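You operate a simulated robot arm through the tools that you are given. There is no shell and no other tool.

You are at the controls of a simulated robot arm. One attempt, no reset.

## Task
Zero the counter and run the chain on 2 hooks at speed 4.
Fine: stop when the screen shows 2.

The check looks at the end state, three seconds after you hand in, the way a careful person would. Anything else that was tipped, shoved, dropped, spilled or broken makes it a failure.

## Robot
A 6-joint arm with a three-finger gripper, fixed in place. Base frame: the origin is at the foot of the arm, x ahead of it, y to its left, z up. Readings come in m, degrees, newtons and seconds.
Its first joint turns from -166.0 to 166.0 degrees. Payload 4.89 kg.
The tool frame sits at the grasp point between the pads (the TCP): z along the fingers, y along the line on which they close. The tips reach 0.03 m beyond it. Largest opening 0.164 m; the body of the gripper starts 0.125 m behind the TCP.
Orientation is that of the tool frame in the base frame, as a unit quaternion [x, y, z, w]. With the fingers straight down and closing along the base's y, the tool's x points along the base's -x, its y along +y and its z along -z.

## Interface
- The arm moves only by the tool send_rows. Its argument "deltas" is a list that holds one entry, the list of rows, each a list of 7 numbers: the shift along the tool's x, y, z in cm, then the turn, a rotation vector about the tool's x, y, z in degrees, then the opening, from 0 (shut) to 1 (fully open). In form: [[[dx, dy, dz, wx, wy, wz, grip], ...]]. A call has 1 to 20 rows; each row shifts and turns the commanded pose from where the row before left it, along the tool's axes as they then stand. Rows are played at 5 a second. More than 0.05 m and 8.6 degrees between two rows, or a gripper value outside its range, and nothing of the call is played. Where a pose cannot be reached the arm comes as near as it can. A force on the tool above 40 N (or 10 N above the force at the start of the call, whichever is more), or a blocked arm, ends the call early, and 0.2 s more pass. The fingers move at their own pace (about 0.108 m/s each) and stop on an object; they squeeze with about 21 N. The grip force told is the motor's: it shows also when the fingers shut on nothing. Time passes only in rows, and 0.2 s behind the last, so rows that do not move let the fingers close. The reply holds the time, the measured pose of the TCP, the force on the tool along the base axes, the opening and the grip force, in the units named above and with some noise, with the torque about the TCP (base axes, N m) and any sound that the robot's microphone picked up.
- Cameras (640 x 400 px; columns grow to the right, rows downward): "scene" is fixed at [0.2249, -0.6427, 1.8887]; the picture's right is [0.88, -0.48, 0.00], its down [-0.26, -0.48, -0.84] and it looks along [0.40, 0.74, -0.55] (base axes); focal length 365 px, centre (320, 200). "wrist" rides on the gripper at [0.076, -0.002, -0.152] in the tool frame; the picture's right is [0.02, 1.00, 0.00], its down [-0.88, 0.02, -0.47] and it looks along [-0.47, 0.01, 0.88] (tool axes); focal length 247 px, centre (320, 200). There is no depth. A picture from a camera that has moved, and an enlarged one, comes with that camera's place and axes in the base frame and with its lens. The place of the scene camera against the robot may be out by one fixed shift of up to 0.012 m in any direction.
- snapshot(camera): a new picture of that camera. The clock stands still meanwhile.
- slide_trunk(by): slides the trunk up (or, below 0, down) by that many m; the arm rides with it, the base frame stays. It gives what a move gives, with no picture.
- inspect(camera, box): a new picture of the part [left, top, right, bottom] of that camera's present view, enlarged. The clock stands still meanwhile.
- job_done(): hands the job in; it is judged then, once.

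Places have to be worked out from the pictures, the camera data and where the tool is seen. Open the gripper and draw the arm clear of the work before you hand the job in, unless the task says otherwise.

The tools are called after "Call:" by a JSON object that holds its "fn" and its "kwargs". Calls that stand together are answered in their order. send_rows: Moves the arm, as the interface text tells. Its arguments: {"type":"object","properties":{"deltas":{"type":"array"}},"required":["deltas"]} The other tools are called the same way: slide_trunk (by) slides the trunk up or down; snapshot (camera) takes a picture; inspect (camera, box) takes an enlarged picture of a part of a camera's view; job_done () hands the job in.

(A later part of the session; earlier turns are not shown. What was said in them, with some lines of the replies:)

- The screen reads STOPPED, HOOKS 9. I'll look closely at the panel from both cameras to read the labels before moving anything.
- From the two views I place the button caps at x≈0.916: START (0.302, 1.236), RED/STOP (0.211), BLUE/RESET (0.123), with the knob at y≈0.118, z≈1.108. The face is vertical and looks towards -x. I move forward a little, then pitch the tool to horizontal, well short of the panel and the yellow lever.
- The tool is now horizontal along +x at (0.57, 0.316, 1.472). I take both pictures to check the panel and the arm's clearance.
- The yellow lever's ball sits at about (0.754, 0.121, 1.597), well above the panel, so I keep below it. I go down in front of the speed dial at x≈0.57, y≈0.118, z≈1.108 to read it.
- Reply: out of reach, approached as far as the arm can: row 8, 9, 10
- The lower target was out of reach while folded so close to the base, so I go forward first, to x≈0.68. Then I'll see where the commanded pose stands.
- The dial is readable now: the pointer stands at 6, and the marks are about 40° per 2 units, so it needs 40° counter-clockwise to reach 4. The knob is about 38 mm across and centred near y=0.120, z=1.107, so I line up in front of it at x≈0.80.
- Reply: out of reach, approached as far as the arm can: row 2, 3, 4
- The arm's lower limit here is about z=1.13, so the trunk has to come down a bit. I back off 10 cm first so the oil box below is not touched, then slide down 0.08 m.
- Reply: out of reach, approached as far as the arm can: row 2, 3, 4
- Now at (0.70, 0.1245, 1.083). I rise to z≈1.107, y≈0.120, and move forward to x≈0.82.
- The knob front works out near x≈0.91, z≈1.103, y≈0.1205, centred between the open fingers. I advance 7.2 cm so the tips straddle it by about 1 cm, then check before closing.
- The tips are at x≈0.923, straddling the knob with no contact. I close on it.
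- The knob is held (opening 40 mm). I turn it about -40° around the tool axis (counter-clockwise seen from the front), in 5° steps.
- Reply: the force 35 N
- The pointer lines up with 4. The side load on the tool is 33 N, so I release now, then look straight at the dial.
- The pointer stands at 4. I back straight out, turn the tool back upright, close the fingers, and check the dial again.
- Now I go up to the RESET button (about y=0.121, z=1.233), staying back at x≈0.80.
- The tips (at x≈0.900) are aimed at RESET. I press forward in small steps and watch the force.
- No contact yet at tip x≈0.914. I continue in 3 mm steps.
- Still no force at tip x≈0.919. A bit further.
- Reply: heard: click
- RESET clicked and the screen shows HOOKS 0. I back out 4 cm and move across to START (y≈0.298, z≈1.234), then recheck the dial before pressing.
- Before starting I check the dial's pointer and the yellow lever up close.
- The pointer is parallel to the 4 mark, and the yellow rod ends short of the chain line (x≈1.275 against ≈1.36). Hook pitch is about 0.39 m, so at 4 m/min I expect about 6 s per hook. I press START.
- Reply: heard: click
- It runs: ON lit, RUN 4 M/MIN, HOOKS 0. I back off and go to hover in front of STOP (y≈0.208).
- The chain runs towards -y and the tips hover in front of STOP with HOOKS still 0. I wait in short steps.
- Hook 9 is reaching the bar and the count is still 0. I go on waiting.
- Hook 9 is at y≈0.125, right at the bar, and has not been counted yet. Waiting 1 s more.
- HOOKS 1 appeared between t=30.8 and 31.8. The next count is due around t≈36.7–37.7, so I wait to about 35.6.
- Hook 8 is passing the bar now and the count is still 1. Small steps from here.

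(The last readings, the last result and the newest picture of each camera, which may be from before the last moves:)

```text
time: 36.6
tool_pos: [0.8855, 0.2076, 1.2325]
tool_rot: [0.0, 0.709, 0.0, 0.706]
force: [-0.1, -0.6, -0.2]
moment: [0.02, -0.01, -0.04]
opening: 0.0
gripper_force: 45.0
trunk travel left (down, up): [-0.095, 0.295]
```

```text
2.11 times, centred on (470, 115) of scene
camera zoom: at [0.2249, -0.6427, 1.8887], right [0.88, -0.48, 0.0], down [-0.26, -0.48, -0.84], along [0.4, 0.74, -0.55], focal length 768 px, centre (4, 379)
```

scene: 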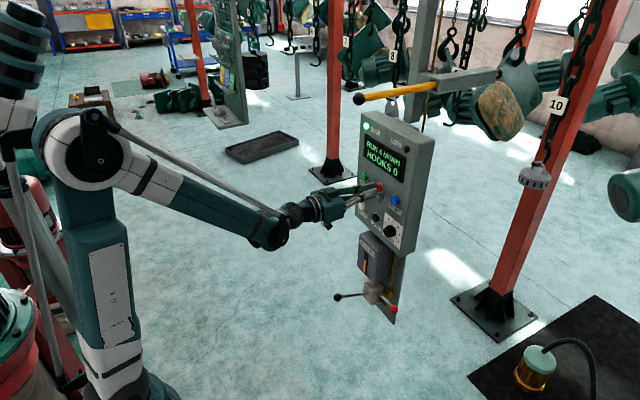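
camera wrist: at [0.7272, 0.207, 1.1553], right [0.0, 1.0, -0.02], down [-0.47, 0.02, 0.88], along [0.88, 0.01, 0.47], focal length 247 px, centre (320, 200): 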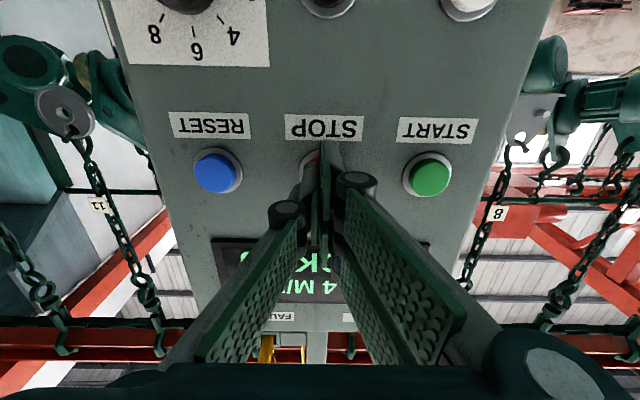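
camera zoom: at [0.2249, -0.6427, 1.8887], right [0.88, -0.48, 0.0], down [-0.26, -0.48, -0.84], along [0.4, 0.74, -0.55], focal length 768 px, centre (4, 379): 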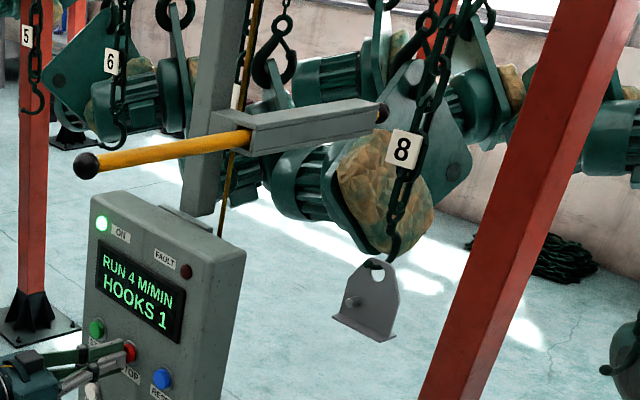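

Same place where hook 9 was just before counting. I wait another 0.6 s.

Call:
{"fn": "send_rows", "kwargs": {"deltas": [[[0, 0, 0, 0, 0, 0, 0], [0, 0, 0, 0, 0, 0, 0]]]}}

Call:
{"fn": "inspect", "kwargs": {"camera": "scene", "box": [340, 20, 600, 210]}}

```text
time: 37.2
tool_pos: [0.8855, 0.2085, 1.2332]
tool_rot: [0.0, 0.708, 0.0, 0.706]
force: [-0.2, -0.1, 1.0]
moment: [0.0, -0.03, 0.01]
opening: 0.0
gripper_force: 44.7
trunk travel left (down, up): [-0.095, 0.295]
```

```text
2.11 times, centred on (470, 115) of scene
camera zoom: at [0.2249, -0.6427, 1.8887], right [0.88, -0.48, 0.0], down [-0.26, -0.48, -0.84], along [0.4, 0.74, -0.55], focal length 768 px, centre (4, 379)
```

zoom: 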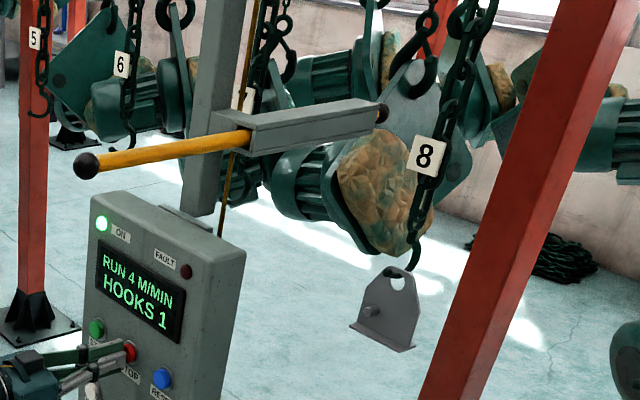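

Still 1, with hook 8 a little short of where hook 9 was when it had been counted. Another 0.4 s.

Call:
{"fn": "send_rows", "kwargs": {"deltas": [[[0, 0, 0, 0, 0, 0, 0]]]}}

Call:
{"fn": "inspect", "kwargs": {"camera": "scene", "box": [340, 20, 600, 210]}}

```text
time: 37.6
tool_pos: [0.8856, 0.2091, 1.2331]
tool_rot: [0.0, 0.708, 0.0, 0.706]
force: [-0.2, -0.3, 0.5]
moment: [0.02, 0.01, 0.02]
opening: 0.0002
gripper_force: 44.6
trunk travel left (down, up): [-0.095, 0.295]
```

```text
2.11 times, centred on (470, 115) of scene
camera zoom: at [0.2249, -0.6427, 1.8887], right [0.88, -0.48, 0.0], down [-0.26, -0.48, -0.84], along [0.4, 0.74, -0.55], focal length 768 px, centre (4, 379)
```

zoom: 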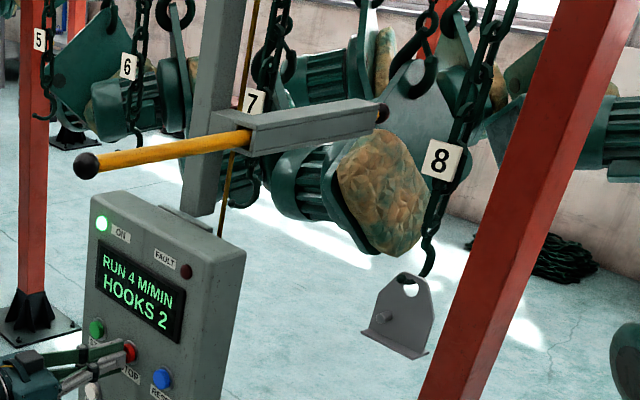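

The screen shows HOOKS 2. I press STOP now, with the same travel as the other buttons.

Call:
{"fn": "send_rows", "kwargs": {"deltas": [[[0, 0, 0.6, 0, 0, 0, 0], [0, 0, 0.4, 0, 0, 0, 0]]]}}

Call:
{"fn": "inspect", "kwargs": {"camera": "scene", "box": [340, 20, 600, 210]}}

```text
time: 38.2
tool_pos: [0.8962, 0.2082, 1.2348]
tool_rot: [0.001, 0.708, -0.001, 0.706]
force: [-10.4, -1.6, -3.3]
moment: [-0.02, 0.08, -0.05]
opening: 0.0061
gripper_force: 45.4
trunk travel left (down, up): [-0.095, 0.295]
heard: click
```

```text
2.11 times, centred on (470, 115) of scene
camera zoom: at [0.2249, -0.6427, 1.8887], right [0.88, -0.48, 0.0], down [-0.26, -0.48, -0.84], along [0.4, 0.74, -0.55], focal length 768 px, centre (4, 379)
```

zoom: 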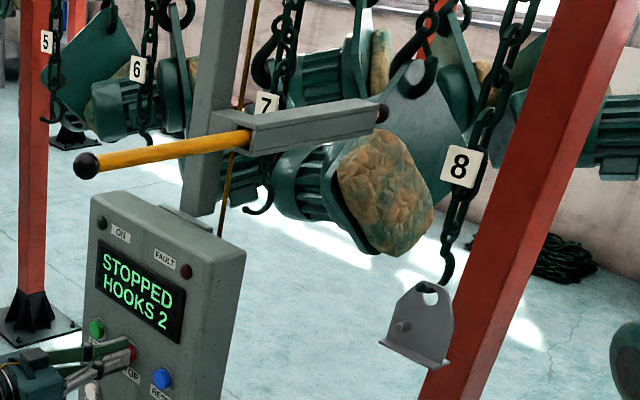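

STOP clicked and the screen reads STOPPED, HOOKS 2. I withdraw straight back, clear of the panel and below the yellow lever, then open the gripper.

Call:
{"fn": "send_rows", "kwargs": {"deltas": [[[0, 0, -2, 0, 0, 0, 0], [0, 0, -4, 0, 0, 0, 0], [0, 0, -4, 0, 0, 0, 0], [0, 0, -4, 0, 0, 0, 0], [0, 0, -4, 0, 0, 0, 0.3], [0, 0, -4, 0, 0, 0, 0.6], [0, 0, 0, 0, 0, 0, 0.6], [0, 0, 0, 0, 0, 0, 0.6]]]}}

Call:
{"fn": "snapshot", "kwargs": {"camera": "scene"}}

Call:
{"fn": "inspect", "kwargs": {"camera": "scene", "box": [340, 100, 440, 260]}}

Call:
{"fn": "inspect", "kwargs": {"camera": "scene", "box": [372, 205, 412, 245]}}

Call:
{"fn": "snapshot", "kwargs": {"camera": "wrist"}}

```text
time: 40.0
tool_pos: [0.6775, 0.2077, 1.2372]
tool_rot: [0.001, 0.708, -0.001, 0.706]
force: [-0.9, 0.2, 0.8]
moment: [0.01, 0.01, 0.0]
opening: 0.0983
gripper_force: 0.0
trunk travel left (down, up): [-0.095, 0.295]
```

```text
taken
```

scene: 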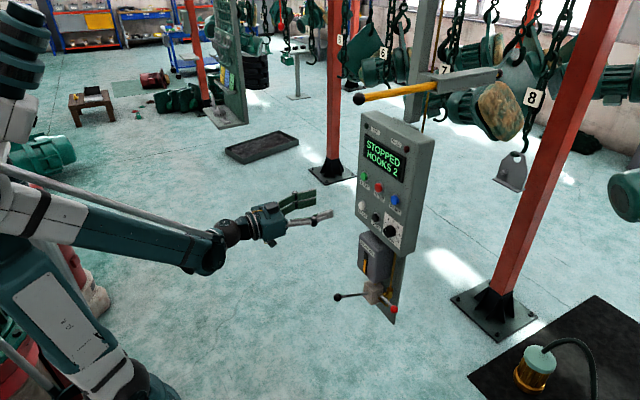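

```text
2.50 times, centred on (390, 180) of scene
camera zoom: at [0.2249, -0.6427, 1.8887], right [0.88, -0.48, 0.0], down [-0.26, -0.48, -0.84], along [0.4, 0.74, -0.55], focal length 912 px, centre (145, 250)
```

zoom: 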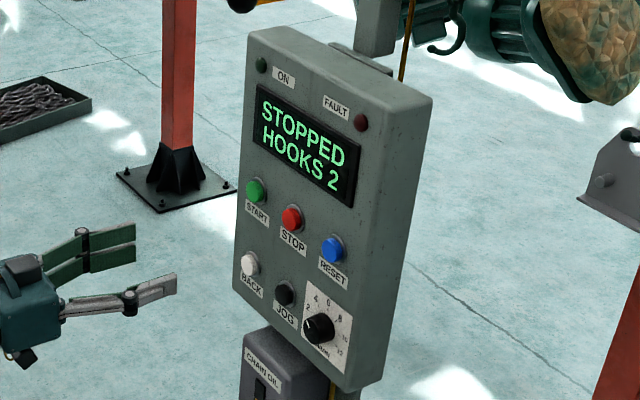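

```text
10.00 times, centred on (392, 225) of scene
camera zoom: at [0.2249, -0.6427, 1.8887], right [0.88, -0.48, 0.0], down [-0.26, -0.48, -0.84], along [0.4, 0.74, -0.55], focal length 3646 px, centre (-400, -50)
```

zoom: 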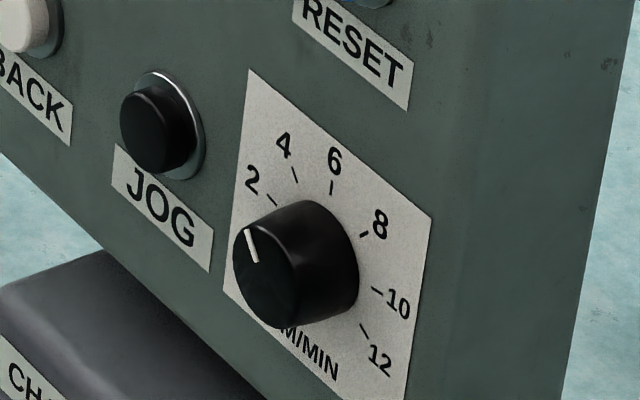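

```text
taken
camera wrist: at [0.5231, 0.2082, 1.161], right [0.0, 1.0, -0.02], down [-0.47, 0.02, 0.88], along [0.88, 0.01, 0.47], focal length 247 px, centre (320, 200)
```

wrist: 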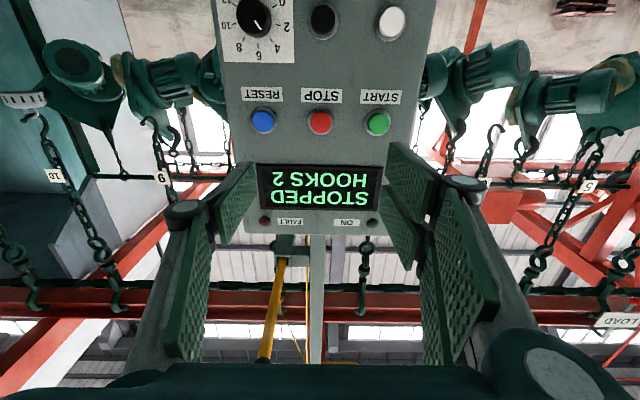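

The screen reads STOPPED, HOOKS 2, the dial stands at 4, and the fault lamp is off. The gripper is open and clear and nothing else has been disturbed, so I hand the job in.

Call:
{"fn": "job_done", "kwargs": {}}

```text
The job is handed in.
```

The chain ran on 2 hooks at speed 4 and is stopped; I've handed the job in. The last pictures show STOPPED, HOOKS 2, with the dial at 4 and the fault lamp off.

- **Counter:** I pressed RESET and the screen went from HOOKS 9 to HOOKS 0.
- **Speed:** I turned the dial from 6 down to 4. While the chain ran, the screen read RUN 4 M/MIN.
- **Stop:** I pressed STOP about half a second after the screen showed 2.

I lowered the trunk 8 cm to reach the dial and left it there. The gripper is open and clear of the panel. I saw nothing else disturbed.
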